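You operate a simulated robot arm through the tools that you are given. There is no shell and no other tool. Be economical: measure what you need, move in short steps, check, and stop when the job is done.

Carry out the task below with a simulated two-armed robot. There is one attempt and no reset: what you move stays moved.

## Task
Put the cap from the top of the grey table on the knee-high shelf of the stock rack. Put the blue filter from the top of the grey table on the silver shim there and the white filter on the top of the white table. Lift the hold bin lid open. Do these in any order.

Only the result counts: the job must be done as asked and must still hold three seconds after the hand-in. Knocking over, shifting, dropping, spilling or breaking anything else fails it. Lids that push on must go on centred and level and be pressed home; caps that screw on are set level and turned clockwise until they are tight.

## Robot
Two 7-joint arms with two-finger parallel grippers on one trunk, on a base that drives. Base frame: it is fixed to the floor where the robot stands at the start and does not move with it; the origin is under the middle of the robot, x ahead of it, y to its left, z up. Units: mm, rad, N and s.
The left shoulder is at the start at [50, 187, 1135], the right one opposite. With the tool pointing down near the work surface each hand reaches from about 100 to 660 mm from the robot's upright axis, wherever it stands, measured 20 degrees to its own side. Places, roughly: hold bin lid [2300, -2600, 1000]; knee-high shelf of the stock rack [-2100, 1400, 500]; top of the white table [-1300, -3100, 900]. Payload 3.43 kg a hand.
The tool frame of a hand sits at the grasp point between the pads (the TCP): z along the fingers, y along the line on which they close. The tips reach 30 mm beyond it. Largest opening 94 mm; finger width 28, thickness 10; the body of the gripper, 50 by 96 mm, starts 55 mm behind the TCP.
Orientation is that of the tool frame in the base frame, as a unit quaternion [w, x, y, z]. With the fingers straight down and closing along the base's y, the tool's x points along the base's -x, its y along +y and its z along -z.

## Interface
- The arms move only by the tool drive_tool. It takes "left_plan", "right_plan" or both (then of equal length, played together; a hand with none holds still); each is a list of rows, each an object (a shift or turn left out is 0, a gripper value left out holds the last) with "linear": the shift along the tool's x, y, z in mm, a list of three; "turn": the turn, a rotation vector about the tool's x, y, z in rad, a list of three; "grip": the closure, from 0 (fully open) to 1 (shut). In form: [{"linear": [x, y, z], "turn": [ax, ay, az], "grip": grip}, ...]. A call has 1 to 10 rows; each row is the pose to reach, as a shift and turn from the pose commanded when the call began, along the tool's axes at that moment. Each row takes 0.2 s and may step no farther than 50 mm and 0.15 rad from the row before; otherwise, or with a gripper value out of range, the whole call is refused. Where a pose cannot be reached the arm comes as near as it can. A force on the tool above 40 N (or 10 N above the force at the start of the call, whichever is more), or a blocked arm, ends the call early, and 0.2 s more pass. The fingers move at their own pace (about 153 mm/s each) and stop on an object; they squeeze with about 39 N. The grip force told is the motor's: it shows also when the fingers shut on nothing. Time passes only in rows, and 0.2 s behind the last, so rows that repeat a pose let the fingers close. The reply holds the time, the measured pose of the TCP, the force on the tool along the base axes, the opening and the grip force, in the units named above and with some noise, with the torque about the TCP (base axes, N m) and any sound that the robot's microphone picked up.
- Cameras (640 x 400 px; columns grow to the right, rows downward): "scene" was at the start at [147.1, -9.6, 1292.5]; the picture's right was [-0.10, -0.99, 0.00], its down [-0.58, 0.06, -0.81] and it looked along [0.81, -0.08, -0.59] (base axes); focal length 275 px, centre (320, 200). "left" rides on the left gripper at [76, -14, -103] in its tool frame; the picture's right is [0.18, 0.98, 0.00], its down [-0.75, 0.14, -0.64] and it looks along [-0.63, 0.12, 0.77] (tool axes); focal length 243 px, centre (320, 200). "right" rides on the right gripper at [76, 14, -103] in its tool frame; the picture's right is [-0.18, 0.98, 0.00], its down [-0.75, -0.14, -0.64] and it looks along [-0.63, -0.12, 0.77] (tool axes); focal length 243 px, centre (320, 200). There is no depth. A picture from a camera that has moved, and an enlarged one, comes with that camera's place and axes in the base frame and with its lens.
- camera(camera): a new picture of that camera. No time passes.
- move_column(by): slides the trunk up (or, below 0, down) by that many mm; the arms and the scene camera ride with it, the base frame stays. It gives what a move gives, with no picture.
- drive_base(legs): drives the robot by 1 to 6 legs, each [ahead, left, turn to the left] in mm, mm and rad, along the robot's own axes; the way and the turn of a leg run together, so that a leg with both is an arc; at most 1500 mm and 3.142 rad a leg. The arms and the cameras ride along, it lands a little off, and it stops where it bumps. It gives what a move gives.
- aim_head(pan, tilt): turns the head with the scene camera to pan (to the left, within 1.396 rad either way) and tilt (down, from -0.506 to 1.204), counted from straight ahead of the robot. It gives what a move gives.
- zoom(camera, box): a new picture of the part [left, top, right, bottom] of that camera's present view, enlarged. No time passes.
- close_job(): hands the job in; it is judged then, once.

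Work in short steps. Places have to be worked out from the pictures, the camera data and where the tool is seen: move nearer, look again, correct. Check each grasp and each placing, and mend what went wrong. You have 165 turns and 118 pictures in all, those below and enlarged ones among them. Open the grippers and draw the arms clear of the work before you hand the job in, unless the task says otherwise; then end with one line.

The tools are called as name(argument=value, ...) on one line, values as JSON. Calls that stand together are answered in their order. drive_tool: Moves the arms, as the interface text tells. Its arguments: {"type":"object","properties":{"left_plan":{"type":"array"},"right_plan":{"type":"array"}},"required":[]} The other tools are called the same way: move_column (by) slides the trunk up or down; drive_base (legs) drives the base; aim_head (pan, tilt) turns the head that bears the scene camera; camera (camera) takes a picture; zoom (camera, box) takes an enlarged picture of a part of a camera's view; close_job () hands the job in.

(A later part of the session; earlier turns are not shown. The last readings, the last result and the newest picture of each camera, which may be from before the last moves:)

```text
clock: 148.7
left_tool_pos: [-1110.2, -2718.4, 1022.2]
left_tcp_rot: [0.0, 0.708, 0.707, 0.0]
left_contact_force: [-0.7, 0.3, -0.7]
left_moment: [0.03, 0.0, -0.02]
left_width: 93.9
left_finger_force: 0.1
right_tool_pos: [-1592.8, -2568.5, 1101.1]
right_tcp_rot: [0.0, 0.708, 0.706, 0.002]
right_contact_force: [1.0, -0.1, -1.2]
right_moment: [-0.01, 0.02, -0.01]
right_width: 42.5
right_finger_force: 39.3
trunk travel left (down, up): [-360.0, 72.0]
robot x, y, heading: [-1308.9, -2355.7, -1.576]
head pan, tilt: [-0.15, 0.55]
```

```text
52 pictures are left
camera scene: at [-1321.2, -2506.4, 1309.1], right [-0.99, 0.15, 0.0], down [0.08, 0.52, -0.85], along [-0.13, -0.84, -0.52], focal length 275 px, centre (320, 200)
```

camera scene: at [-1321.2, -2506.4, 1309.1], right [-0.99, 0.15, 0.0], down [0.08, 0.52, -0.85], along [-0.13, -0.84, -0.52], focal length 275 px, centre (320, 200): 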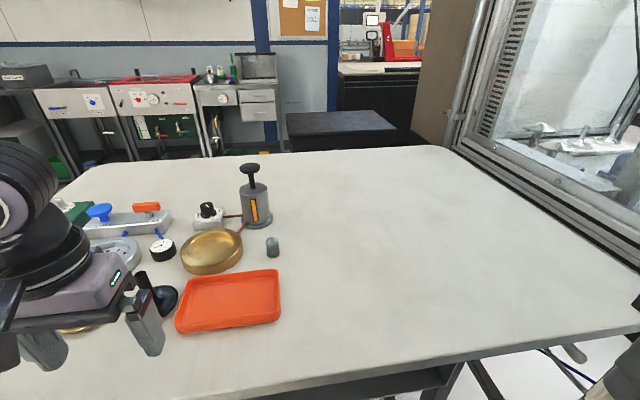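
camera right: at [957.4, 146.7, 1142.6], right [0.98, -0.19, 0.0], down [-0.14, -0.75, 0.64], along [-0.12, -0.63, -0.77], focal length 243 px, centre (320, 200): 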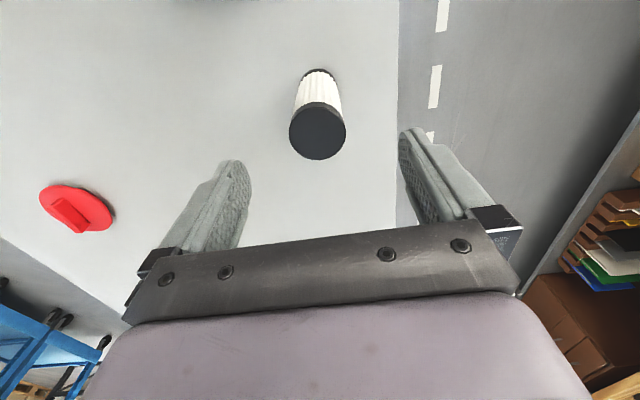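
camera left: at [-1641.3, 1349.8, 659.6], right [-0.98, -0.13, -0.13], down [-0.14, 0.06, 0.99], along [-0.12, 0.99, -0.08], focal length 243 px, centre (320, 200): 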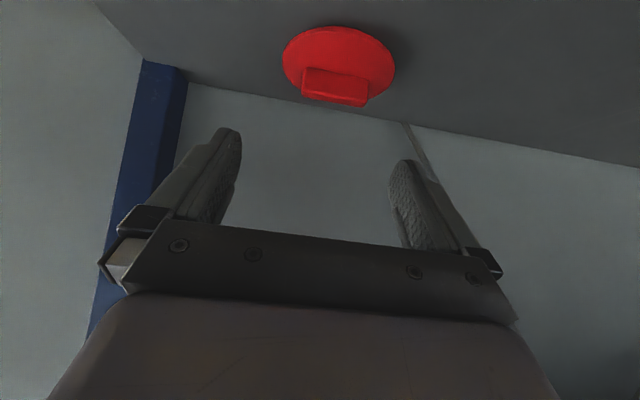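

I'll move the right hand over the free area at the current height and look.

drive_tool(right_plan=[{"linear": [-45, 8, 0]}, {"linear": [-90, 16, 0]}, {"linear": [-135, 24, 0]}, {"linear": [-180, 32, 0]}, {"linear": [-225, 40, 0]}, {"linear": [-245, 48, 0]}, {"linear": [-245, 48, 0]}])

camera(camera="right")

camera(camera="scene")

```text
clock: 150.3
left_tool_pos: [-1110.1, -2717.7, 1022.9]
left_tcp_rot: [0.0, 0.708, 0.707, 0.0]
left_contact_force: [0.0, 0.2, -0.8]
left_moment: [0.0, 0.01, -0.02]
left_width: 94.2
left_finger_force: 0.1
right_tool_pos: [-1546.5, -2813.5, 1100.9]
right_tcp_rot: [0.001, 0.707, 0.707, 0.001]
right_contact_force: [0.2, -0.5, -1.4]
right_moment: [0.02, 0.0, -0.04]
right_width: 42.5
right_finger_force: 38.6
trunk travel left (down, up): [-360.0, 72.0]
robot x, y, heading: [-1306.8, -2360.9, -1.577]
head pan, tilt: [-0.15, 0.55]
```

```text
51 pictures are left
camera right: at [-1531.6, -2737.1, 1203.7], right [0.98, -0.19, 0.0], down [-0.14, -0.75, 0.64], along [-0.12, -0.63, -0.77], focal length 243 px, centre (320, 200)
```

right: 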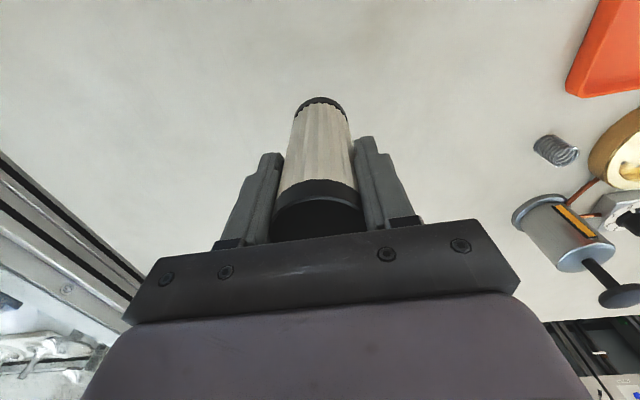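

```text
50 pictures are left
camera scene: at [-1321.3, -2505.8, 1309.1], right [-0.99, 0.15, 0.0], down [0.08, 0.52, -0.85], along [-0.13, -0.84, -0.52], focal length 275 px, centre (320, 200)
```

scene: 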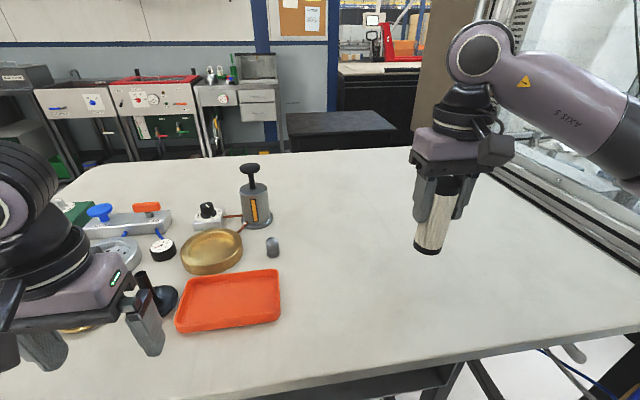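

The table top looks nearer z≈930. I'll descend 60 mm, then feel downward.

drive_tool(right_plan=[{"linear": [0, 0, 30]}, {"linear": [0, 0, 55]}, {"linear": [0, 0, 60]}, {"linear": [0, 0, 60]}])

zoom(camera="scene", box=[360, 170, 520, 310])

```text
clock: 151.3
left_tool_pos: [-1111.2, -2717.7, 1021.9]
left_tcp_rot: [0.0, 0.707, 0.707, 0.0]
left_contact_force: [-0.5, 0.1, 0.4]
left_moment: [0.0, -0.01, -0.03]
left_width: 94.1
left_finger_force: 0.0
right_tool_pos: [-1544.5, -2815.3, 1041.0]
right_tcp_rot: [0.001, 0.708, 0.706, 0.0]
right_contact_force: [-0.5, 0.0, -1.1]
right_moment: [0.01, 0.0, 0.02]
right_width: 42.6
right_finger_force: 39.4
trunk travel left (down, up): [-360.0, 72.0]
robot x, y, heading: [-1311.9, -2359.3, -1.575]
head pan, tilt: [-0.15, 0.55]
```

```text
2.86 times, centred on (440, 240) of scene
camera zoom: at [-1321.2, -2505.9, 1309.1], right [-0.99, 0.15, 0.0], down [0.08, 0.52, -0.85], along [-0.13, -0.84, -0.52], focal length 787 px, centre (-23, 86)
```

zoom: 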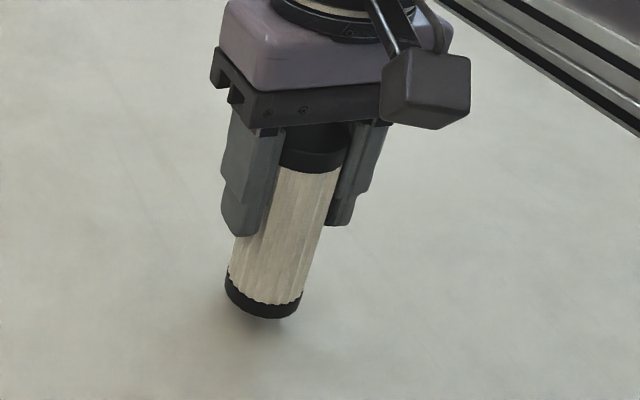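

A shadow is close beneath the filter. I'll lower 4 mm per row.

drive_tool(right_plan=[{"linear": [0, 0, 4]}, {"linear": [0, 0, 8]}, {"linear": [0, 0, 11]}, {"linear": [0, 0, 14]}, {"linear": [0, 0, 14]}])

zoom(camera="scene", box=[360, 170, 520, 310])

```text
clock: 152.5
left_tool_pos: [-1110.8, -2717.1, 1022.5]
left_tcp_rot: [-0.001, 0.708, 0.707, 0.0]
left_contact_force: [0.9, -0.1, 0.1]
left_moment: [0.01, -0.01, -0.01]
left_width: 94.0
left_finger_force: 0.1
right_tool_pos: [-1544.3, -2814.5, 1027.5]
right_tcp_rot: [0.001, 0.708, 0.706, 0.001]
right_contact_force: [0.3, 0.1, -0.6]
right_moment: [0.0, 0.0, 0.02]
right_width: 42.4
right_finger_force: 38.9
trunk travel left (down, up): [-360.0, 72.0]
robot x, y, heading: [-1307.7, -2358.8, -1.57]
head pan, tilt: [-0.15, 0.55]
```

```text
2.86 times, centred on (440, 240) of scene
camera zoom: at [-1321.2, -2505.9, 1309.1], right [-0.99, 0.15, 0.0], down [0.08, 0.52, -0.85], along [-0.13, -0.84, -0.52], focal length 787 px, centre (-23, 86)
```

zoom: 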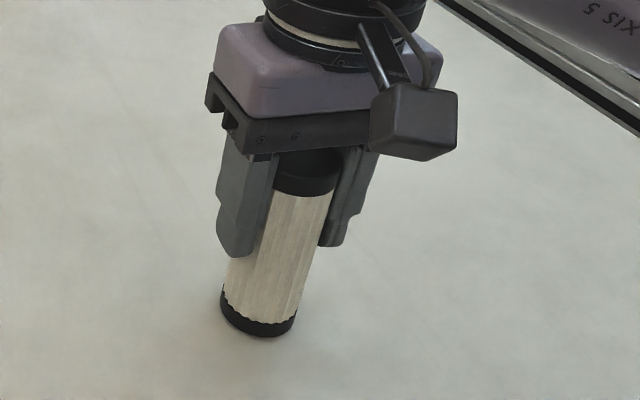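

Shadow still slightly detached. I'll continue down in small steps until contact.

drive_tool(right_plan=[{"linear": [0, 0, 2]}, {"linear": [0, 0, 4]}, {"linear": [0, 0, 6]}, {"linear": [0, 0, 8]}, {"linear": [0, 0, 8]}])

```text
clock: 153.5
left_tool_pos: [-1109.4, -2716.5, 1022.3]
left_tcp_rot: [0.0, 0.708, 0.706, -0.002]
left_contact_force: [0.9, -0.6, -0.7]
left_moment: [0.02, -0.02, 0.01]
left_width: 94.1
left_finger_force: 0.0
right_tool_pos: [-1544.5, -2811.9, 1023.9]
right_tcp_rot: [0.007, 0.708, 0.706, -0.003]
right_contact_force: [0.7, 5.8, 15.1]
right_moment: [0.74, -0.02, -0.01]
right_width: 42.5
right_finger_force: 38.9
trunk travel left (down, up): [-360.0, 72.0]
robot x, y, heading: [-1310.0, -2356.1, -1.577]
head pan, tilt: [-0.15, 0.55]
stopped in row 5 (right hand): the force on the tool passed its limit (the readings are from after the stop); the commanded pose is now the measured one
```

Contact at TCP z≈1024. I'll ease up 1 mm, release and lift straight off.

drive_tool(right_plan=[{"linear": [0, 0, -1]}, {"linear": [0, 0, -1], "grip": 0}, {"linear": [0, 0, -1], "grip": 0}, {"linear": [0, 0, -1], "grip": 0}, {"linear": [0, 0, -25]}, {"linear": [0, 0, -60]}, {"linear": [0, 0, -95]}, {"linear": [0, 0, -95]}])

camera(camera="scene")

```text
clock: 155.3
left_tool_pos: [-1110.7, -2716.3, 1022.5]
left_tcp_rot: [0.001, 0.708, 0.706, 0.0]
left_contact_force: [-0.1, 0.0, 0.2]
left_moment: [0.01, 0.01, 0.02]
left_width: 94.1
left_finger_force: 0.1
right_tool_pos: [-1545.3, -2815.1, 1119.7]
right_tcp_rot: [0.005, 0.709, 0.705, -0.002]
right_contact_force: [0.3, -0.1, -0.7]
right_moment: [0.0, 0.01, 0.01]
right_width: 94.1
right_finger_force: 0.0
trunk travel left (down, up): [-360.0, 72.0]
robot x, y, heading: [-1310.6, -2359.7, -1.573]
head pan, tilt: [-0.15, 0.55]
```

```text
47 pictures are left
camera scene: at [-1321.3, -2506.0, 1309.1], right [-0.99, 0.15, 0.0], down [0.08, 0.52, -0.85], along [-0.13, -0.84, -0.52], focal length 275 px, centre (320, 200)
```

scene: 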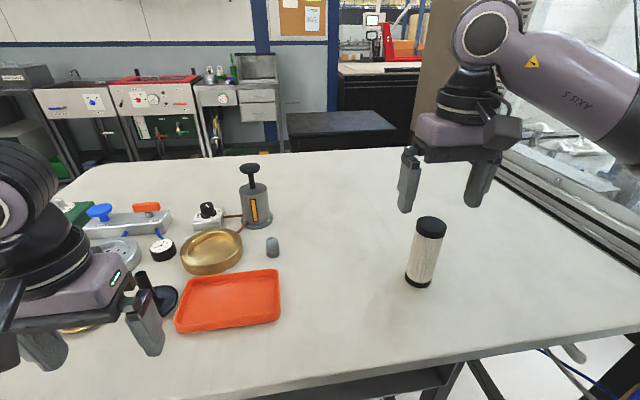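

The white filter stands on the white table. Next is the hold bin: I'll back out, turn to face +x, and look along the aisle.

drive_base(legs=[[-920, 0, 0], [0, 0, 1.573]])

aim_head(pan=-0.2, tilt=0.25)

camera(camera="scene")

```text
clock: 164.0
left_tool_pos: [-946.8, -1241.3, 1021.3]
left_tcp_rot: [0.0, -0.01, 1.0, -0.001]
left_contact_force: [-0.8, 0.8, -0.1]
left_moment: [0.01, -0.01, -0.03]
left_width: 94.0
left_finger_force: 0.1
right_tool_pos: [-841.1, -1675.8, 1118.8]
right_tcp_rot: [0.005, -0.009, 1.0, 0.003]
right_contact_force: [-0.2, -0.3, 0.1]
right_moment: [-0.02, -0.02, 0.03]
right_width: 94.0
right_finger_force: 0.1
trunk travel left (down, up): [-360.0, 72.0]
robot x, y, heading: [-1305.9, -1447.2, 0.015]
head pan, tilt: [-0.15, 0.55]
```

```text
clock: 164.8
left_tool_pos: [-948.0, -1241.5, 1022.5]
left_tcp_rot: [0.001, -0.01, 1.0, 0.0]
left_contact_force: [-0.4, 1.2, -0.2]
left_moment: [0.0, -0.04, -0.01]
left_width: 93.8
left_finger_force: 0.1
right_tool_pos: [-841.2, -1674.3, 1118.0]
right_tcp_rot: [0.005, -0.008, 1.0, 0.002]
right_contact_force: [0.2, 0.3, 0.0]
right_moment: [0.02, 0.0, -0.01]
right_width: 94.0
right_finger_force: 0.0
trunk travel left (down, up): [-360.0, 72.0]
robot x, y, heading: [-1299.2, -1449.3, 0.017]
head pan, tilt: [-0.201, 0.25]
```

```text
46 pictures are left
camera scene: at [-1150.8, -1463.9, 1336.8], right [-0.18, -0.98, 0.0], down [-0.24, 0.04, -0.97], along [0.95, -0.18, -0.25], focal length 275 px, centre (320, 200)
```

scene: 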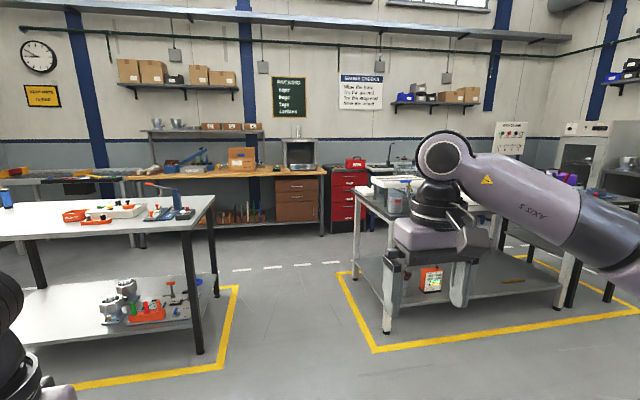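

The hold bin should appear near pixel (360,157), so I'll zoom there.

zoom(camera="scene", box=[260, 120, 460, 250])

```text
3.08 times, centred on (360, 185) of scene
camera zoom: at [-1150.8, -1463.9, 1336.8], right [-0.18, -0.98, 0.0], down [-0.24, 0.04, -0.97], along [0.95, -0.18, -0.25], focal length 847 px, centre (197, 246)
```

zoom: 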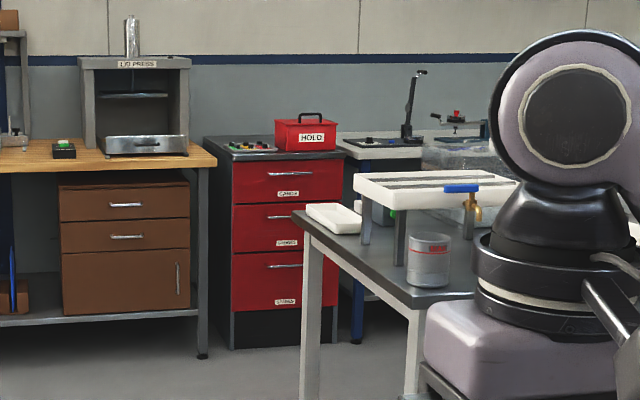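

The "HOLD" box is red with a black lid handle, on a red cabinet at about (2300,-2630). I'll drive down the aisle at y≈-1550 to x≈1600, then shift toward it.

drive_base(legs=[[0, -100, -0.017], [1450, 0, 0], [1400, 0, 0]])

aim_head(pan=-0.7, tilt=0.4)

camera(camera="scene")

```text
clock: 179.3
left_tool_pos: [1898.3, -1329.5, 1021.4]
left_tcp_rot: [0.0, -0.001, 1.0, 0.0]
left_contact_force: [0.1, -0.2, -0.5]
left_moment: [0.01, 0.01, 0.02]
left_width: 94.1
left_finger_force: 0.1
right_tool_pos: [1998.0, -1766.0, 1117.5]
right_tcp_rot: [0.005, 0.001, 1.0, 0.002]
right_contact_force: [0.1, -0.6, 0.6]
right_moment: [0.0, 0.03, -0.01]
right_width: 93.9
right_finger_force: 0.1
trunk travel left (down, up): [-360.0, 72.0]
robot x, y, heading: [1538.0, -1530.7, 0.004]
head pan, tilt: [-0.201, 0.25]
```

```text
clock: 180.2
left_tool_pos: [1898.3, -1330.0, 1022.1]
left_tcp_rot: [0.001, -0.001, 1.0, 0.0]
left_contact_force: [0.6, 0.4, -0.1]
left_moment: [0.03, 0.01, 0.0]
left_width: 94.0
left_finger_force: 0.1
right_tool_pos: [1998.2, -1763.8, 1119.3]
right_tcp_rot: [0.005, 0.0, 1.0, 0.001]
right_contact_force: [-0.4, 0.2, -0.2]
right_moment: [-0.03, 0.03, 0.0]
right_width: 94.2
right_finger_force: 0.1
trunk travel left (down, up): [-360.0, 72.0]
robot x, y, heading: [1540.1, -1529.3, 0.001]
head pan, tilt: [-0.7, 0.4]
```

```text
44 pictures are left
camera scene: at [1670.7, -1590.0, 1322.9], right [-0.64, -0.77, 0.0], down [-0.3, 0.25, -0.92], along [0.71, -0.59, -0.39], focal length 275 px, centre (320, 200)
```

scene: 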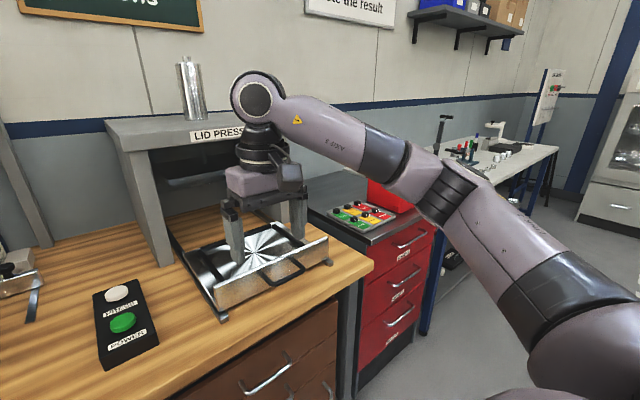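

I'll pull both hands in, move ahead 70 mm, then strafe right to stand in front of the HOLD bin.

drive_tool(left_plan=[{"linear": [30, 0, -15]}, {"linear": [60, 0, -30]}, {"linear": [80, 0, -50]}, {"linear": [80, 0, -50]}], right_plan=[{"linear": [45, 0, 0]}, {"linear": [90, 0, 0]}, {"linear": [135, 0, 0]}, {"linear": [175, 0, 0]}])

drive_base(legs=[[70, 0, 0], [0, -1000, 0]])

aim_head(pan=-0.05, tilt=0.5)

camera(camera="scene")

```text
clock: 181.2
left_tool_pos: [1818.0, -1330.0, 1070.3]
left_tcp_rot: [0.001, -0.001, 1.0, 0.0]
left_contact_force: [0.1, -0.2, -0.1]
left_moment: [-0.02, -0.01, 0.03]
left_width: 94.0
left_finger_force: 0.0
right_tool_pos: [1823.1, -1765.6, 1113.8]
right_tcp_rot: [0.005, -0.001, 1.0, 0.002]
right_contact_force: [0.6, 0.3, -0.1]
right_moment: [-0.03, 0.01, 0.02]
right_width: 93.8
right_finger_force: 0.1
trunk travel left (down, up): [-360.0, 72.0]
robot x, y, heading: [1541.8, -1532.0, 0.004]
head pan, tilt: [-0.7, 0.4]
```

```text
clock: 187.0
left_tool_pos: [1889.3, -2325.0, 1071.0]
left_tcp_rot: [-0.001, 0.0, 1.0, 0.0]
left_contact_force: [0.9, 0.0, 0.5]
left_moment: [0.02, -0.02, 0.02]
left_width: 94.0
left_finger_force: 0.1
right_tool_pos: [1894.3, -2759.3, 1113.4]
right_tcp_rot: [0.005, 0.0, 1.0, 0.002]
right_contact_force: [-0.2, -0.2, -0.6]
right_moment: [0.01, -0.01, -0.05]
right_width: 94.3
right_finger_force: 0.0
trunk travel left (down, up): [-360.0, 72.0]
robot x, y, heading: [1611.6, -2523.7, 0.002]
head pan, tilt: [-0.7, 0.4]
```

```text
clock: 188.0
left_tool_pos: [1888.7, -2325.9, 1069.6]
left_tcp_rot: [0.001, 0.0, 1.0, 0.001]
left_contact_force: [-0.8, -0.5, 0.7]
left_moment: [0.0, 0.01, 0.0]
left_width: 94.0
left_finger_force: 0.0
right_tool_pos: [1894.4, -2760.3, 1114.8]
right_tcp_rot: [0.005, -0.001, 1.0, 0.002]
right_contact_force: [-0.6, 0.1, 0.4]
right_moment: [0.0, -0.02, 0.02]
right_width: 94.0
right_finger_force: 0.1
trunk travel left (down, up): [-360.0, 72.0]
robot x, y, heading: [1608.1, -2523.9, 0.003]
head pan, tilt: [-0.051, 0.499]
```

```text
43 pictures are left
camera scene: at [1761.2, -2529.1, 1313.7], right [-0.05, -1.0, 0.0], down [-0.48, 0.02, -0.88], along [0.88, -0.04, -0.48], focal length 275 px, centre (320, 200)
```

scene: 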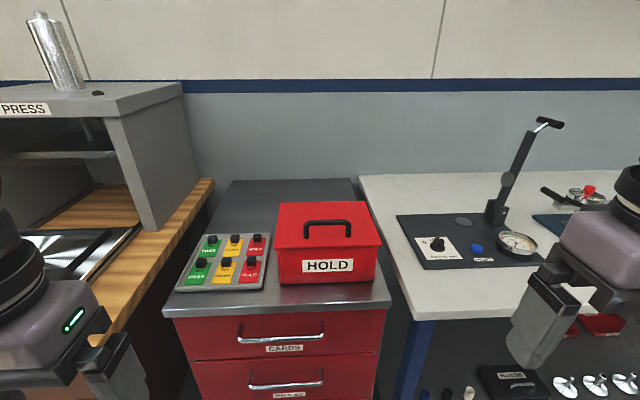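

The HOLD bin is right ahead. I'll zoom to see the lid seam, handle and hinge.

zoom(camera="scene", box=[255, 185, 395, 295])

```text
3.64 times, centred on (325, 240) of scene
camera zoom: at [1761.2, -2529.1, 1313.7], right [-0.05, -1.0, 0.0], down [-0.48, 0.02, -0.88], along [0.88, -0.04, -0.48], focal length 1001 px, centre (302, 54)
```

zoom: 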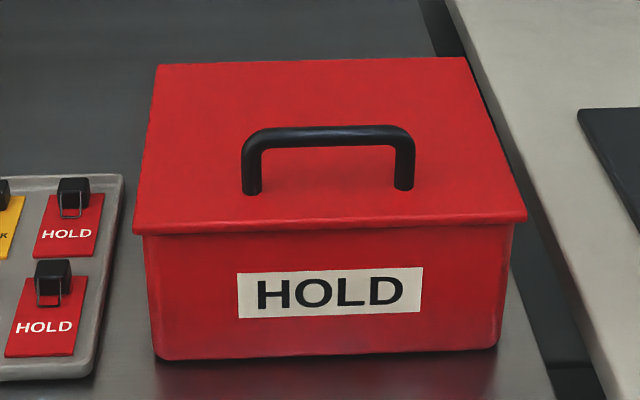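

The lid handle bar runs along y near the front edge and the hinge should be at the back. I'll shift 100 mm left and 170 mm ahead so the right arm faces it, and turn the right hand 90° so its fingers close along x.

drive_base(legs=[[0, 100, 0], [165, 0, 0]])

drive_tool(right_plan=[{"linear": [0, 0, -10], "turn": [0, 0, 0.145]}, {"linear": [0, 0, -20], "turn": [0, 0, 0.29]}, {"linear": [0, 0, -30], "turn": [0, 0, 0.435]}, {"linear": [0, 0, -40], "turn": [0, 0, 0.58]}, {"linear": [0, 0, -40], "turn": [0, 0, 0.725]}, {"linear": [0, 0, -40], "turn": [0, 0, 0.87]}, {"linear": [0, 0, -40], "turn": [0, 0, 1.015]}, {"linear": [0, 0, -40], "turn": [0, 0, 1.16]}, {"linear": [0, 0, -40], "turn": [0, 0, 1.305]}, {"linear": [0, 0, -40], "turn": [0, 0, 1.45]}])

camera(camera="scene")

camera(camera="right")

```text
clock: 190.2
left_tool_pos: [2051.8, -2225.1, 1069.9]
left_tcp_rot: [0.0, -0.002, 1.0, -0.001]
left_contact_force: [-0.9, -0.1, -0.7]
left_moment: [0.01, -0.01, -0.02]
left_width: 94.2
left_finger_force: 0.0
right_tool_pos: [2055.5, -2660.9, 1113.2]
right_tcp_rot: [0.005, 0.0, 1.0, 0.001]
right_contact_force: [0.3, -0.6, -0.4]
right_moment: [-0.02, -0.02, 0.01]
right_width: 93.8
right_finger_force: 0.0
trunk travel left (down, up): [-360.0, 72.0]
robot x, y, heading: [1775.4, -2426.0, 0.003]
head pan, tilt: [-0.051, 0.499]
```

```text
clock: 192.4
left_tool_pos: [2052.6, -2224.7, 1069.6]
left_tcp_rot: [0.001, 0.0, 1.0, 0.0]
left_contact_force: [0.4, 0.2, 0.1]
left_moment: [0.0, -0.01, 0.0]
left_width: 94.0
left_finger_force: 0.1
right_tool_pos: [2056.7, -2659.1, 1153.1]
right_tcp_rot: [0.002, 0.665, 0.747, 0.005]
right_contact_force: [0.3, 0.5, 0.6]
right_moment: [0.0, 0.0, 0.03]
right_width: 93.8
right_finger_force: 0.1
trunk travel left (down, up): [-360.0, 72.0]
robot x, y, heading: [1771.4, -2425.6, -0.0]
head pan, tilt: [-0.051, 0.499]
```

```text
41 pictures are left
camera scene: at [1923.8, -2429.9, 1313.7], right [-0.05, -1.0, 0.0], down [-0.48, 0.02, -0.88], along [0.88, -0.04, -0.48], focal length 275 px, centre (320, 200)
```

scene: 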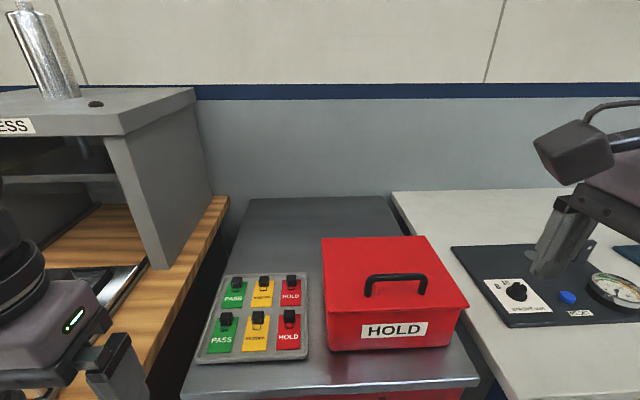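

```text
40 pictures are left
camera right: at [2059.6, -2582.1, 1257.3], right [1.0, -0.07, 0.01], down [-0.06, -0.77, 0.64], along [-0.04, -0.64, -0.77], focal length 243 px, centre (320, 200)
```

right: 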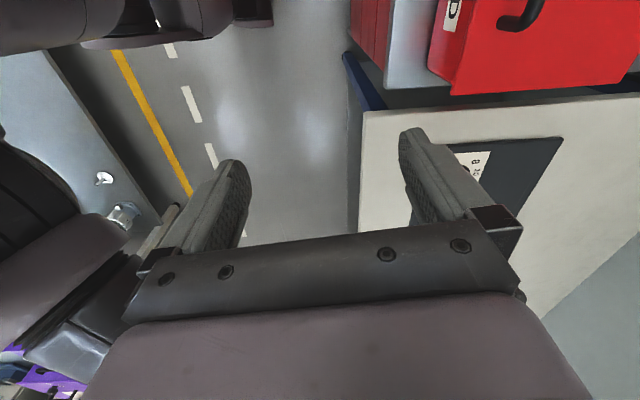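

Triangulating from both views, the handle bar is at about (2245,-2568,995). I'll zoom to refine the lid geometry.

zoom(camera="scene", box=[310, 220, 480, 360])

```text
2.86 times, centred on (395, 290) of scene
camera zoom: at [1923.8, -2429.9, 1313.7], right [-0.05, -1.0, 0.0], down [-0.48, 0.02, -0.88], along [0.88, -0.04, -0.48], focal length 787 px, centre (106, -57)
```

zoom: 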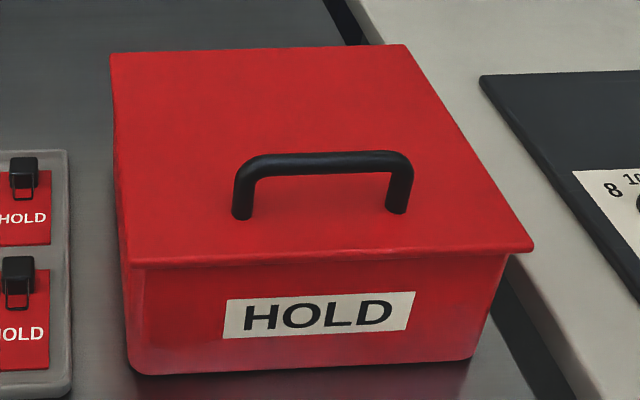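

The lid top is at z≈961, the bar at (2246,-2568,992) and the rear hinge near (2398,·,955). I'll bring the right hand above the bar, finishing the 90° turn.

drive_tool(right_plan=[{"linear": [11.3, 33, 0], "turn": [0, 0, 0.04]}, {"linear": [22.6, 66, 0], "turn": [0, 0, 0.08]}, {"linear": [34, 99, 10], "turn": [0, 0, 0.12]}, {"linear": [45, 132, 25], "turn": [0, 0, 0.12]}, {"linear": [56, 165, 45], "turn": [0, 0, 0.12]}, {"linear": [67.7, 197.6, 60], "turn": [0, 0, 0.12]}, {"linear": [67.7, 197.6, 80], "turn": [0, 0, 0.12]}, {"linear": [67.7, 197.6, 80], "turn": [0, 0, 0.12]}])

camera(camera="scene")

camera(camera="right")

```text
clock: 194.2
left_tool_pos: [2051.3, -2225.6, 1070.1]
left_tcp_rot: [0.001, -0.001, 1.0, 0.0]
left_contact_force: [0.4, -1.1, 0.5]
left_moment: [-0.02, -0.01, 0.0]
left_width: 94.1
left_finger_force: 0.1
right_tool_pos: [2246.3, -2568.8, 1076.4]
right_tcp_rot: [0.003, 0.707, 0.707, 0.006]
right_contact_force: [-1.2, 0.6, -0.1]
right_moment: [0.03, 0.02, 0.03]
right_width: 93.7
right_finger_force: 0.1
trunk travel left (down, up): [-360.0, 72.0]
robot x, y, heading: [1773.1, -2425.8, -0.001]
head pan, tilt: [-0.051, 0.499]
```

```text
38 pictures are left
camera scene: at [1923.8, -2429.9, 1313.7], right [-0.05, -1.0, 0.0], down [-0.48, 0.02, -0.88], along [0.88, -0.04, -0.48], focal length 275 px, centre (320, 200)
```

scene: 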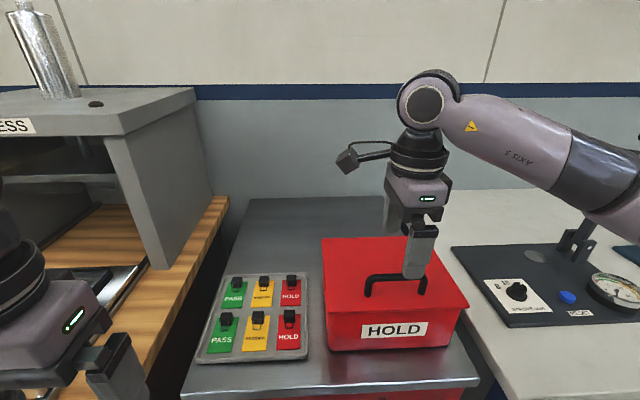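

```text
37 pictures are left
camera right: at [2258.9, -2491.1, 1179.3], right [0.98, -0.18, 0.01], down [-0.15, -0.76, 0.64], along [-0.11, -0.63, -0.77], focal length 243 px, centre (320, 200)
```

right: 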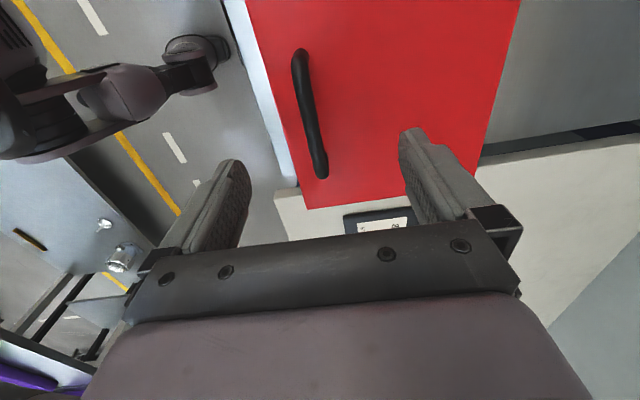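

The wrist camera puts the bar at x≈2240, y≈-2563. I'll descend to z≈1007 around it and close.

drive_tool(right_plan=[{"linear": [4, -5, 30]}, {"linear": [4, -5, 55]}, {"linear": [4, -5, 69]}, {"linear": [4, -5, 69]}, {"linear": [4, -5, 69], "grip": 1}, {"linear": [4, -5, 69], "grip": 1}, {"linear": [4, -5, 69], "grip": 1}])

camera(camera="scene")

```text
clock: 195.8
left_tool_pos: [2051.6, -2226.2, 1072.1]
left_tcp_rot: [0.001, 0.0, 1.0, -0.001]
left_contact_force: [0.3, 0.7, 0.3]
left_moment: [0.02, 0.0, 0.0]
left_width: 94.1
left_finger_force: 0.1
right_tool_pos: [2240.3, -2564.0, 1007.0]
right_tcp_rot: [0.003, 0.707, 0.707, 0.005]
right_contact_force: [-4.4, -0.9, 2.7]
right_moment: [-0.04, 0.0, 0.05]
right_width: 11.6
right_finger_force: 44.6
trunk travel left (down, up): [-360.0, 72.0]
robot x, y, heading: [1774.9, -2422.4, 0.0]
head pan, tilt: [-0.051, 0.499]
```

```text
36 pictures are left
camera scene: at [1923.0, -2429.9, 1313.9], right [-0.05, -1.0, 0.0], down [-0.48, 0.02, -0.88], along [0.88, -0.04, -0.48], focal length 275 px, centre (320, 200)
```

scene: 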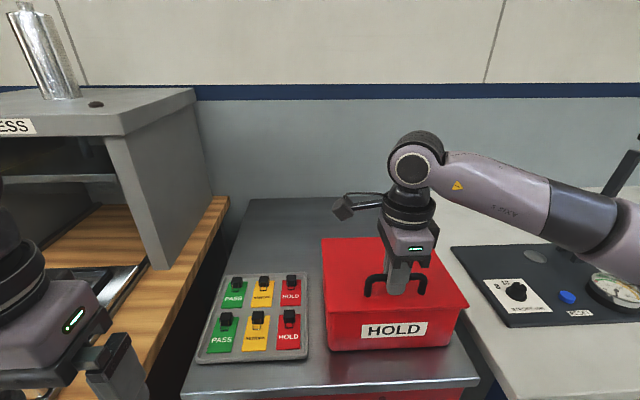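

The bar is gripped (11.6 mm). I'll follow the hinge arc up to about 30° and check forces.

drive_tool(right_plan=[{"linear": [0, 4, -13]}, {"linear": [0, 9, -27]}, {"linear": [0, 15, -40]}, {"linear": [0, 22, -52]}, {"linear": [0, 31, -63]}, {"linear": [0, 40, -74]}, {"linear": [0, 40, -74]}])

camera(camera="scene")

```text
clock: 197.4
left_tool_pos: [2052.4, -2225.0, 1070.6]
left_tcp_rot: [0.0, -0.001, 1.0, 0.0]
left_contact_force: [-0.4, -0.1, 0.2]
left_moment: [0.03, -0.02, -0.01]
left_width: 94.0
left_finger_force: 0.1
right_tool_pos: [2280.1, -2564.1, 1083.4]
right_tcp_rot: [0.002, 0.706, 0.708, 0.005]
right_contact_force: [1.5, 9.8, -2.4]
right_moment: [0.75, 0.05, 0.48]
right_width: 11.4
right_finger_force: 45.2
trunk travel left (down, up): [-360.0, 72.0]
robot x, y, heading: [1774.7, -2424.1, 0.004]
head pan, tilt: [-0.051, 0.499]
```

```text
35 pictures are left
camera scene: at [1924.1, -2428.8, 1313.7], right [-0.05, -1.0, 0.0], down [-0.48, 0.02, -0.88], along [0.88, -0.04, -0.48], focal length 275 px, centre (320, 200)
```

scene: 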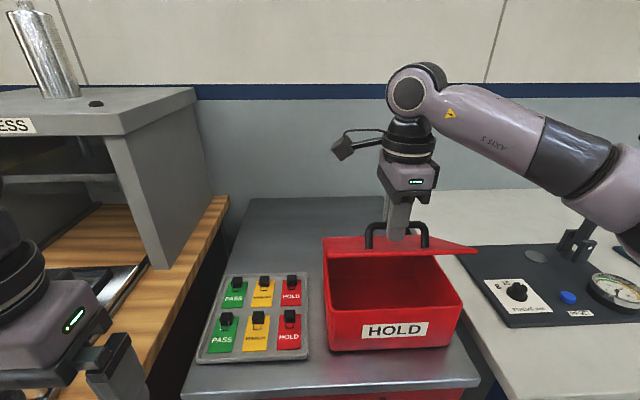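

The lid is rising cleanly and the bin stays put. I'll continue the arc to about 70°.

drive_tool(right_plan=[{"linear": [1, 10, -10]}, {"linear": [1, 21, -19]}, {"linear": [1, 33, -27]}, {"linear": [1, 45, -34]}, {"linear": [1, 58, -39]}, {"linear": [1, 71, -44]}, {"linear": [1, 85, -48]}, {"linear": [1, 99, -50]}, {"linear": [1, 99, -50]}])

camera(camera="scene")

```text
clock: 199.4
left_tool_pos: [2051.4, -2225.6, 1071.7]
left_tcp_rot: [0.001, -0.001, 1.0, 0.0]
left_contact_force: [-0.1, 0.3, 0.6]
left_moment: [-0.03, 0.01, 0.0]
left_width: 94.2
left_finger_force: 0.1
right_tool_pos: [2371.2, -2565.1, 1131.2]
right_tcp_rot: [0.004, 0.707, 0.707, 0.006]
right_contact_force: [-0.9, -2.4, 4.1]
right_moment: [-0.11, 0.04, 1.1]
right_width: 11.6
right_finger_force: 45.1
right hand out of reach, approached as far as the arm can: row 8, 9
trunk travel left (down, up): [-360.0, 72.0]
robot x, y, heading: [1774.9, -2427.5, 0.003]
head pan, tilt: [-0.051, 0.499]
```

```text
34 pictures are left
camera scene: at [1923.4, -2430.1, 1313.8], right [-0.05, -1.0, 0.0], down [-0.48, 0.02, -0.88], along [0.88, -0.04, -0.48], focal length 275 px, centre (320, 200)
```

scene: 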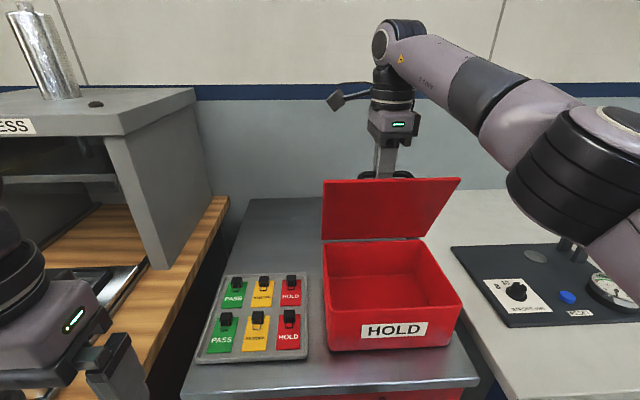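

The right hand is at its reach limit with the lid at about 67°. I'll keep holding it and bring the left hand in, closed and pitched forward, to push the lid's underside the rest of the way.

drive_tool(left_plan=[{"linear": [-39, -17, -5], "turn": [0, -0.133, 0], "grip": 1}, {"linear": [-78, -35, -10], "turn": [0, -0.267, 0], "grip": 1}, {"linear": [-117, -52, -14], "turn": [0, -0.4, 0], "grip": 1}, {"linear": [-156, -70, -14], "turn": [0, -0.533, 0], "grip": 1}, {"linear": [-195, -87, -14], "turn": [0, -0.667, 0], "grip": 1}, {"linear": [-230, -105, -14], "turn": [0, -0.8, 0], "grip": 1}, {"linear": [-230, -105, -14], "turn": [0, -0.8, 0], "grip": 1}])

camera(camera="scene")

camera(camera="left")

```text
clock: 201.0
left_tool_pos: [2282.8, -2331.6, 1087.4]
left_tcp_rot: [0.392, -0.001, 0.92, 0.001]
left_contact_force: [1.0, 1.5, 0.1]
left_moment: [0.0, -0.01, 0.02]
left_width: 0.1
left_finger_force: 33.5
right_tool_pos: [2370.9, -2564.6, 1133.4]
right_tcp_rot: [0.002, 0.707, 0.707, 0.007]
right_contact_force: [-0.8, -4.1, 6.5]
right_moment: [-0.61, -0.07, 1.09]
right_width: 11.4
right_finger_force: 44.9
trunk travel left (down, up): [-360.0, 72.0]
robot x, y, heading: [1775.7, -2425.3, -0.002]
head pan, tilt: [-0.051, 0.499]
```

```text
33 pictures are left
camera scene: at [1923.0, -2430.4, 1313.9], right [-0.05, -1.0, 0.0], down [-0.48, 0.02, -0.88], along [0.88, -0.04, -0.48], focal length 275 px, centre (320, 200)
```

scene: 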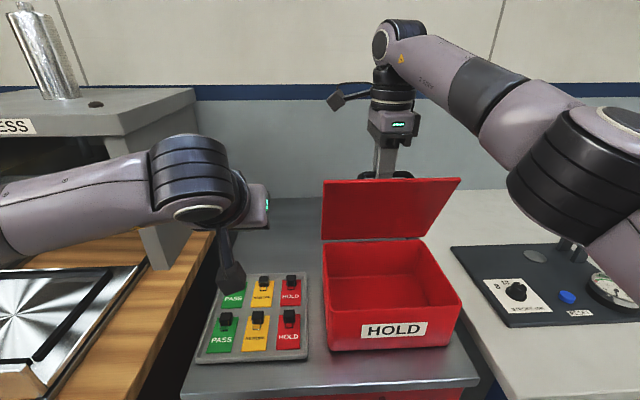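

```text
32 pictures are left
camera left: at [2156.4, -2345.4, 1103.4], right [-0.13, 0.98, -0.13], down [0.06, 0.14, 0.99], along [0.99, 0.12, -0.08], focal length 243 px, centre (320, 200)
```

left: 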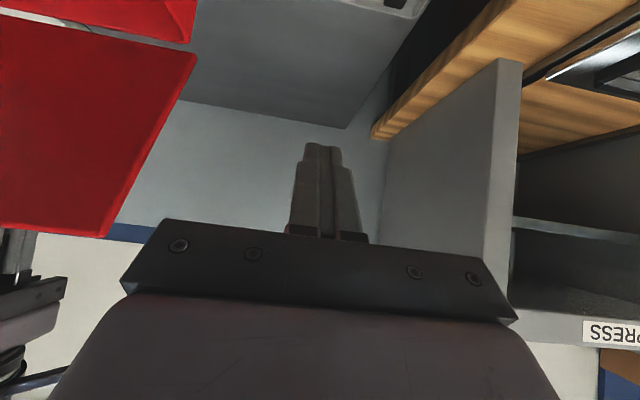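

Clear. I'll slide the left hand sideways to y≈-2495, in front of the lid's underside.

drive_tool(left_plan=[{"linear": [0, -41, 0]}, {"linear": [0, -82, 0]}, {"linear": [0, -123, 0]}, {"linear": [0, -164, 0]}, {"linear": [0, -164, 0]}])

camera(camera="scene")

camera(camera="left")

```text
clock: 202.2
left_tool_pos: [2284.5, -2494.8, 1086.6]
left_tcp_rot: [0.391, -0.002, 0.921, 0.001]
left_contact_force: [0.2, -0.3, 0.4]
left_moment: [0.0, 0.0, -0.04]
left_width: 0.0
left_finger_force: 33.1
right_tool_pos: [2370.5, -2564.1, 1132.6]
right_tcp_rot: [0.003, 0.707, 0.707, 0.006]
right_contact_force: [-1.6, -4.5, 6.4]
right_moment: [-0.03, 0.04, 1.04]
right_width: 11.6
right_finger_force: 44.8
trunk travel left (down, up): [-360.0, 72.0]
robot x, y, heading: [1773.9, -2423.2, -0.004]
head pan, tilt: [-0.051, 0.499]
```

```text
31 pictures are left
camera scene: at [1923.0, -2430.5, 1313.9], right [-0.05, -1.0, 0.0], down [-0.48, 0.02, -0.88], along [0.88, -0.04, -0.48], focal length 275 px, centre (320, 200)
```

scene: 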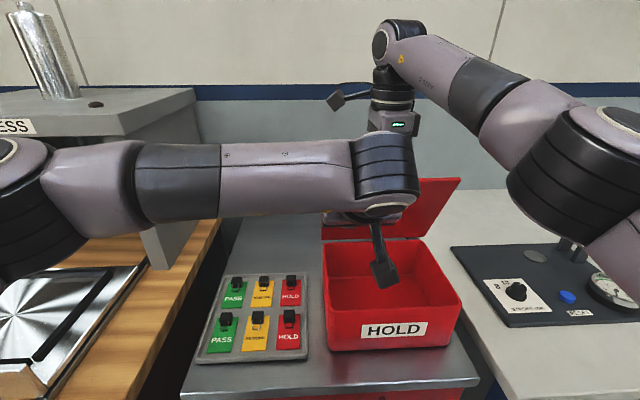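

```text
30 pictures are left
camera left: at [2157.6, -2509.9, 1103.0], right [-0.13, 0.98, -0.13], down [0.06, 0.14, 0.99], along [0.99, 0.12, -0.08], focal length 243 px, centre (320, 200)
```

left: 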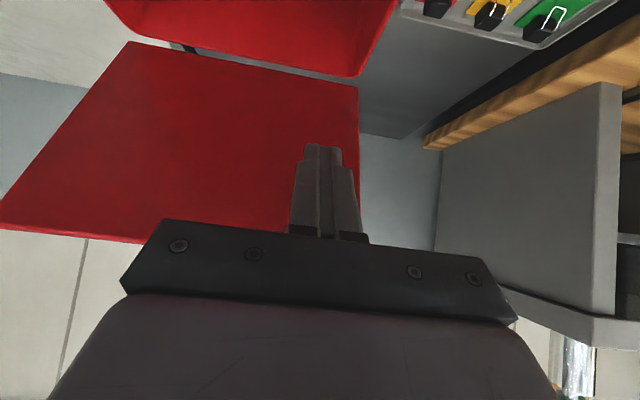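

The finger is in front of the lid's underside. I'll advance 40 mm toward it, watching the force.

drive_tool(left_plan=[{"linear": [-10, -4, 10]}, {"linear": [-20, -8, 20]}, {"linear": [-28, -8, 28.7]}, {"linear": [-28, -8, 28.7]}])

camera(camera="left")

```text
clock: 203.1
left_tool_pos: [2316.7, -2504.4, 1083.7]
left_tcp_rot: [0.384, 0.005, 0.923, 0.0]
left_contact_force: [-1.2, -0.4, -0.3]
left_moment: [-0.04, 0.04, -0.05]
left_width: 0.0
left_finger_force: 33.1
right_tool_pos: [2372.7, -2564.7, 1134.2]
right_tcp_rot: [0.006, 0.707, 0.707, 0.01]
right_contact_force: [0.4, -0.7, 5.3]
right_moment: [-0.11, 0.09, 1.05]
right_width: 11.7
right_finger_force: 45.2
trunk travel left (down, up): [-360.0, 72.0]
robot x, y, heading: [1772.0, -2426.2, -0.0]
head pan, tilt: [-0.051, 0.499]
stopped in row 4 (left hand): the force on the tool passed its limit (the readings are from after the stop); the commanded pose is now the measured one
```

```text
29 pictures are left
camera left: at [2190.0, -2519.0, 1101.5], right [-0.12, 0.98, -0.13], down [0.08, 0.14, 0.99], along [0.99, 0.11, -0.09], focal length 243 px, centre (320, 200)
```

left: 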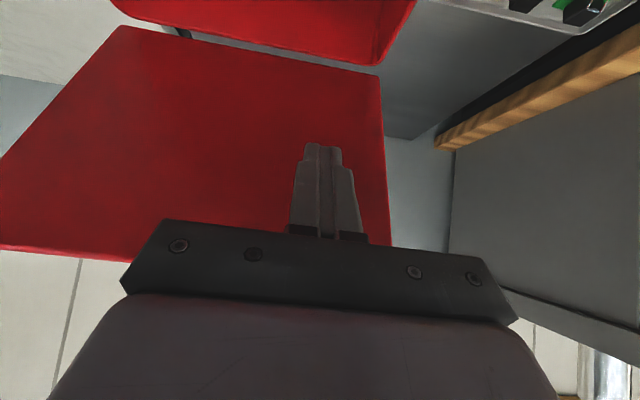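

Left fingertip is on the lid. To free the right hand vertically I'll use the trunk: first I'll lower the left tip about 38 mm and crack the right grip open just enough to leave the bar loose.

drive_tool(left_plan=[{"linear": [2, 0, -2]}, {"linear": [16, 0, 11]}, {"linear": [29, 0, 24.5]}, {"linear": [29, 0, 24.5]}])

drive_tool(right_plan=[{"linear": [0, 0, 0], "grip": 0.72}, {"linear": [0, 0, 0], "grip": 0.72}, {"linear": [0, 0, 0], "grip": 0.72}])

camera(camera="scene")

camera(camera="right")

```text
clock: 204.1
left_tool_pos: [2311.3, -2505.3, 1043.6]
left_tcp_rot: [0.383, 0.005, 0.924, 0.0]
left_contact_force: [0.7, -0.8, 0.2]
left_moment: [0.04, 0.03, -0.03]
left_width: 0.1
left_finger_force: 33.3
right_tool_pos: [2372.7, -2563.2, 1132.8]
right_tcp_rot: [0.006, 0.708, 0.706, 0.009]
right_contact_force: [-1.3, -0.4, 9.5]
right_moment: [-0.11, 0.01, 1.28]
right_width: 11.6
right_finger_force: 44.9
trunk travel left (down, up): [-360.0, 72.0]
robot x, y, heading: [1772.0, -2421.9, 0.004]
head pan, tilt: [-0.051, 0.499]
```

```text
clock: 204.9
left_tool_pos: [2313.3, -2505.9, 1043.8]
left_tcp_rot: [0.384, 0.005, 0.923, -0.001]
left_contact_force: [-0.6, 0.2, -0.3]
left_moment: [0.0, 0.0, 0.02]
left_width: 0.3
left_finger_force: 33.2
right_tool_pos: [2372.5, -2564.0, 1131.8]
right_tcp_rot: [0.005, 0.708, 0.706, 0.009]
right_contact_force: [-0.8, -0.9, 0.7]
right_moment: [0.02, 0.02, 0.05]
right_width: 26.5
right_finger_force: 0.4
trunk travel left (down, up): [-360.0, 72.0]
robot x, y, heading: [1772.6, -2423.0, -0.005]
head pan, tilt: [-0.051, 0.499]
```

```text
28 pictures are left
camera scene: at [1923.6, -2429.8, 1313.7], right [-0.05, -1.0, 0.0], down [-0.48, 0.02, -0.88], along [0.88, -0.04, -0.48], focal length 275 px, centre (320, 200)
```

scene: 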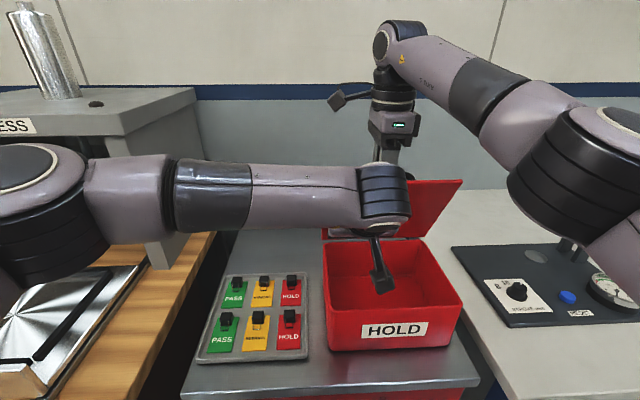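

```text
27 pictures are left
camera right: at [2385.2, -2488.1, 1234.9], right [0.98, -0.19, 0.02], down [-0.16, -0.76, 0.64], along [-0.1, -0.63, -0.77], focal length 243 px, centre (320, 200)
```

right: 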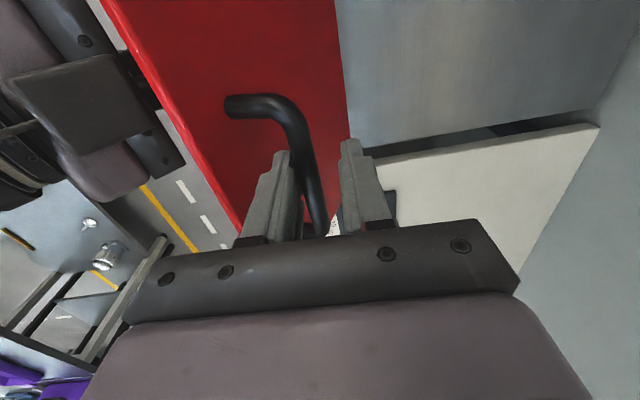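

The bar is loose and carries almost no load. I'll raise the trunk 45 mm to draw the right fingers up off the bar.

move_column(by=45)

camera(camera="scene")

camera(camera="right")

```text
clock: 205.8
left_tool_pos: [2312.6, -2505.0, 1088.8]
left_tcp_rot: [0.384, 0.005, 0.923, -0.001]
left_contact_force: [-0.4, -0.2, 0.6]
left_moment: [0.0, 0.01, -0.02]
left_width: 0.0
left_finger_force: 33.0
right_tool_pos: [2372.5, -2564.6, 1176.6]
right_tcp_rot: [0.006, 0.708, 0.706, 0.009]
right_contact_force: [-0.2, 0.2, 0.7]
right_moment: [-0.01, 0.0, 0.0]
right_width: 26.2
right_finger_force: 0.1
trunk travel left (down, up): [-405.0, 27.0]
robot x, y, heading: [1771.3, -2427.6, 0.004]
head pan, tilt: [-0.051, 0.499]
```

```text
26 pictures are left
camera scene: at [1923.7, -2429.8, 1358.8], right [-0.05, -1.0, 0.0], down [-0.48, 0.02, -0.88], along [0.88, -0.04, -0.48], focal length 275 px, centre (320, 200)
```

scene: 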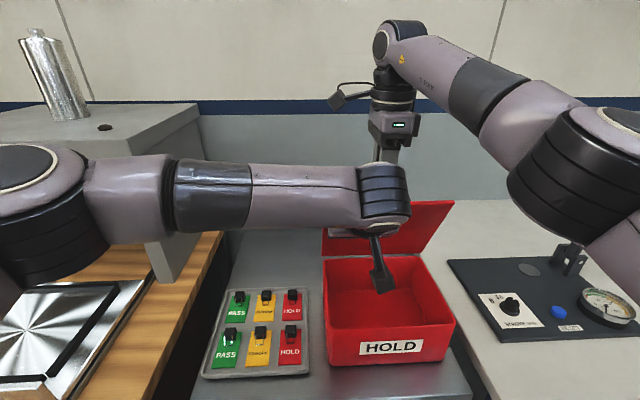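

```text
25 pictures are left
camera right: at [2385.2, -2487.9, 1280.0], right [0.98, -0.19, 0.02], down [-0.16, -0.76, 0.64], along [-0.1, -0.63, -0.77], focal length 243 px, centre (320, 200)
```

right: 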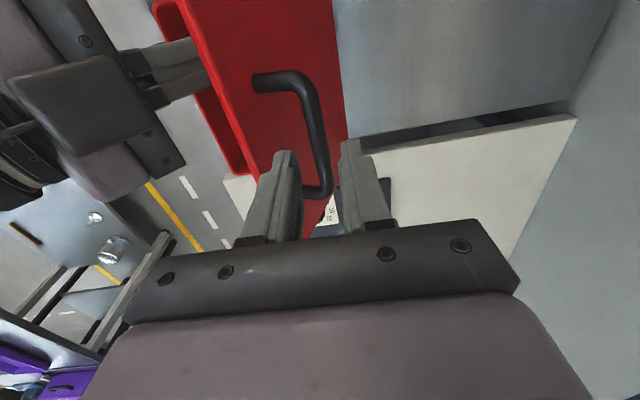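

The right fingers are clear above the bar. I'll raise the trunk 22 mm more, then draw the right hand back and to its own side.

move_column(by=22)

drive_tool(right_plan=[{"linear": [-5, -15, -5]}, {"linear": [-30, -45, -5]}, {"linear": [-65, -75, -5]}, {"linear": [-100, -105, -5]}, {"linear": [-135, -135, -5]}, {"linear": [-165, -170, -5]}, {"linear": [-165, -210, -5]}, {"linear": [-165, -210, -5]}])

camera(camera="scene")

camera(camera="left")

```text
clock: 206.4
left_tool_pos: [2313.0, -2506.0, 1110.6]
left_tcp_rot: [0.384, 0.005, 0.923, -0.001]
left_contact_force: [-0.9, -0.1, -0.7]
left_moment: [-0.01, -0.03, -0.02]
left_width: 0.1
left_finger_force: 32.9
right_tool_pos: [2373.6, -2565.1, 1198.4]
right_tcp_rot: [0.006, 0.709, 0.706, 0.009]
right_contact_force: [0.7, -0.2, 0.2]
right_moment: [0.0, 0.0, 0.0]
right_width: 26.2
right_finger_force: 0.0
trunk travel left (down, up): [-427.0, 5.0]
robot x, y, heading: [1773.8, -2423.2, 0.001]
head pan, tilt: [-0.051, 0.499]
```

```text
clock: 208.2
left_tool_pos: [2313.5, -2504.7, 1111.3]
left_tcp_rot: [0.384, 0.005, 0.923, 0.0]
left_contact_force: [0.7, -0.3, -0.9]
left_moment: [-0.02, 0.04, 0.0]
left_width: 0.3
left_finger_force: 32.6
right_tool_pos: [2162.8, -2727.4, 1198.7]
right_tcp_rot: [0.006, 0.708, 0.706, 0.009]
right_contact_force: [0.2, 0.0, -0.4]
right_moment: [0.02, -0.01, 0.02]
right_width: 26.3
right_finger_force: 0.1
trunk travel left (down, up): [-427.0, 5.0]
robot x, y, heading: [1774.0, -2423.4, 0.003]
head pan, tilt: [-0.051, 0.499]
```

```text
24 pictures are left
camera scene: at [1923.8, -2429.8, 1380.7], right [-0.05, -1.0, 0.0], down [-0.48, 0.02, -0.88], along [0.88, -0.04, -0.48], focal length 275 px, centre (320, 200)
```

scene: 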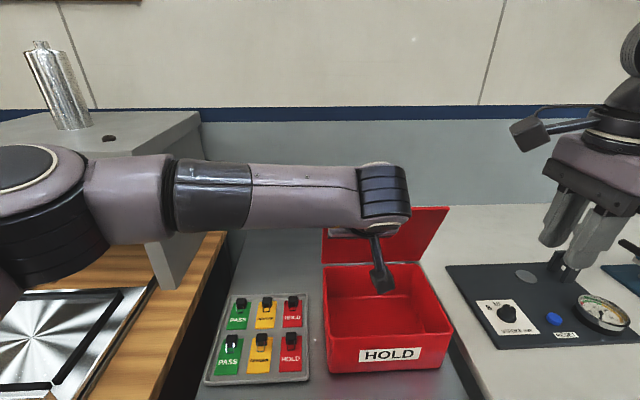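

```text
23 pictures are left
camera left: at [2187.2, -2518.5, 1129.3], right [-0.12, 0.98, -0.13], down [0.08, 0.14, 0.99], along [0.99, 0.11, -0.09], focal length 243 px, centre (320, 200)
```

left: 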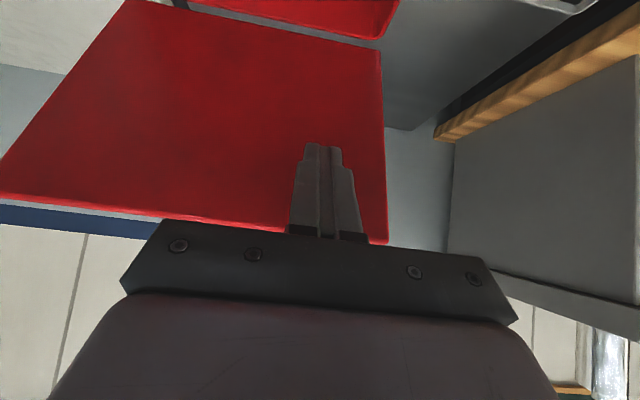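

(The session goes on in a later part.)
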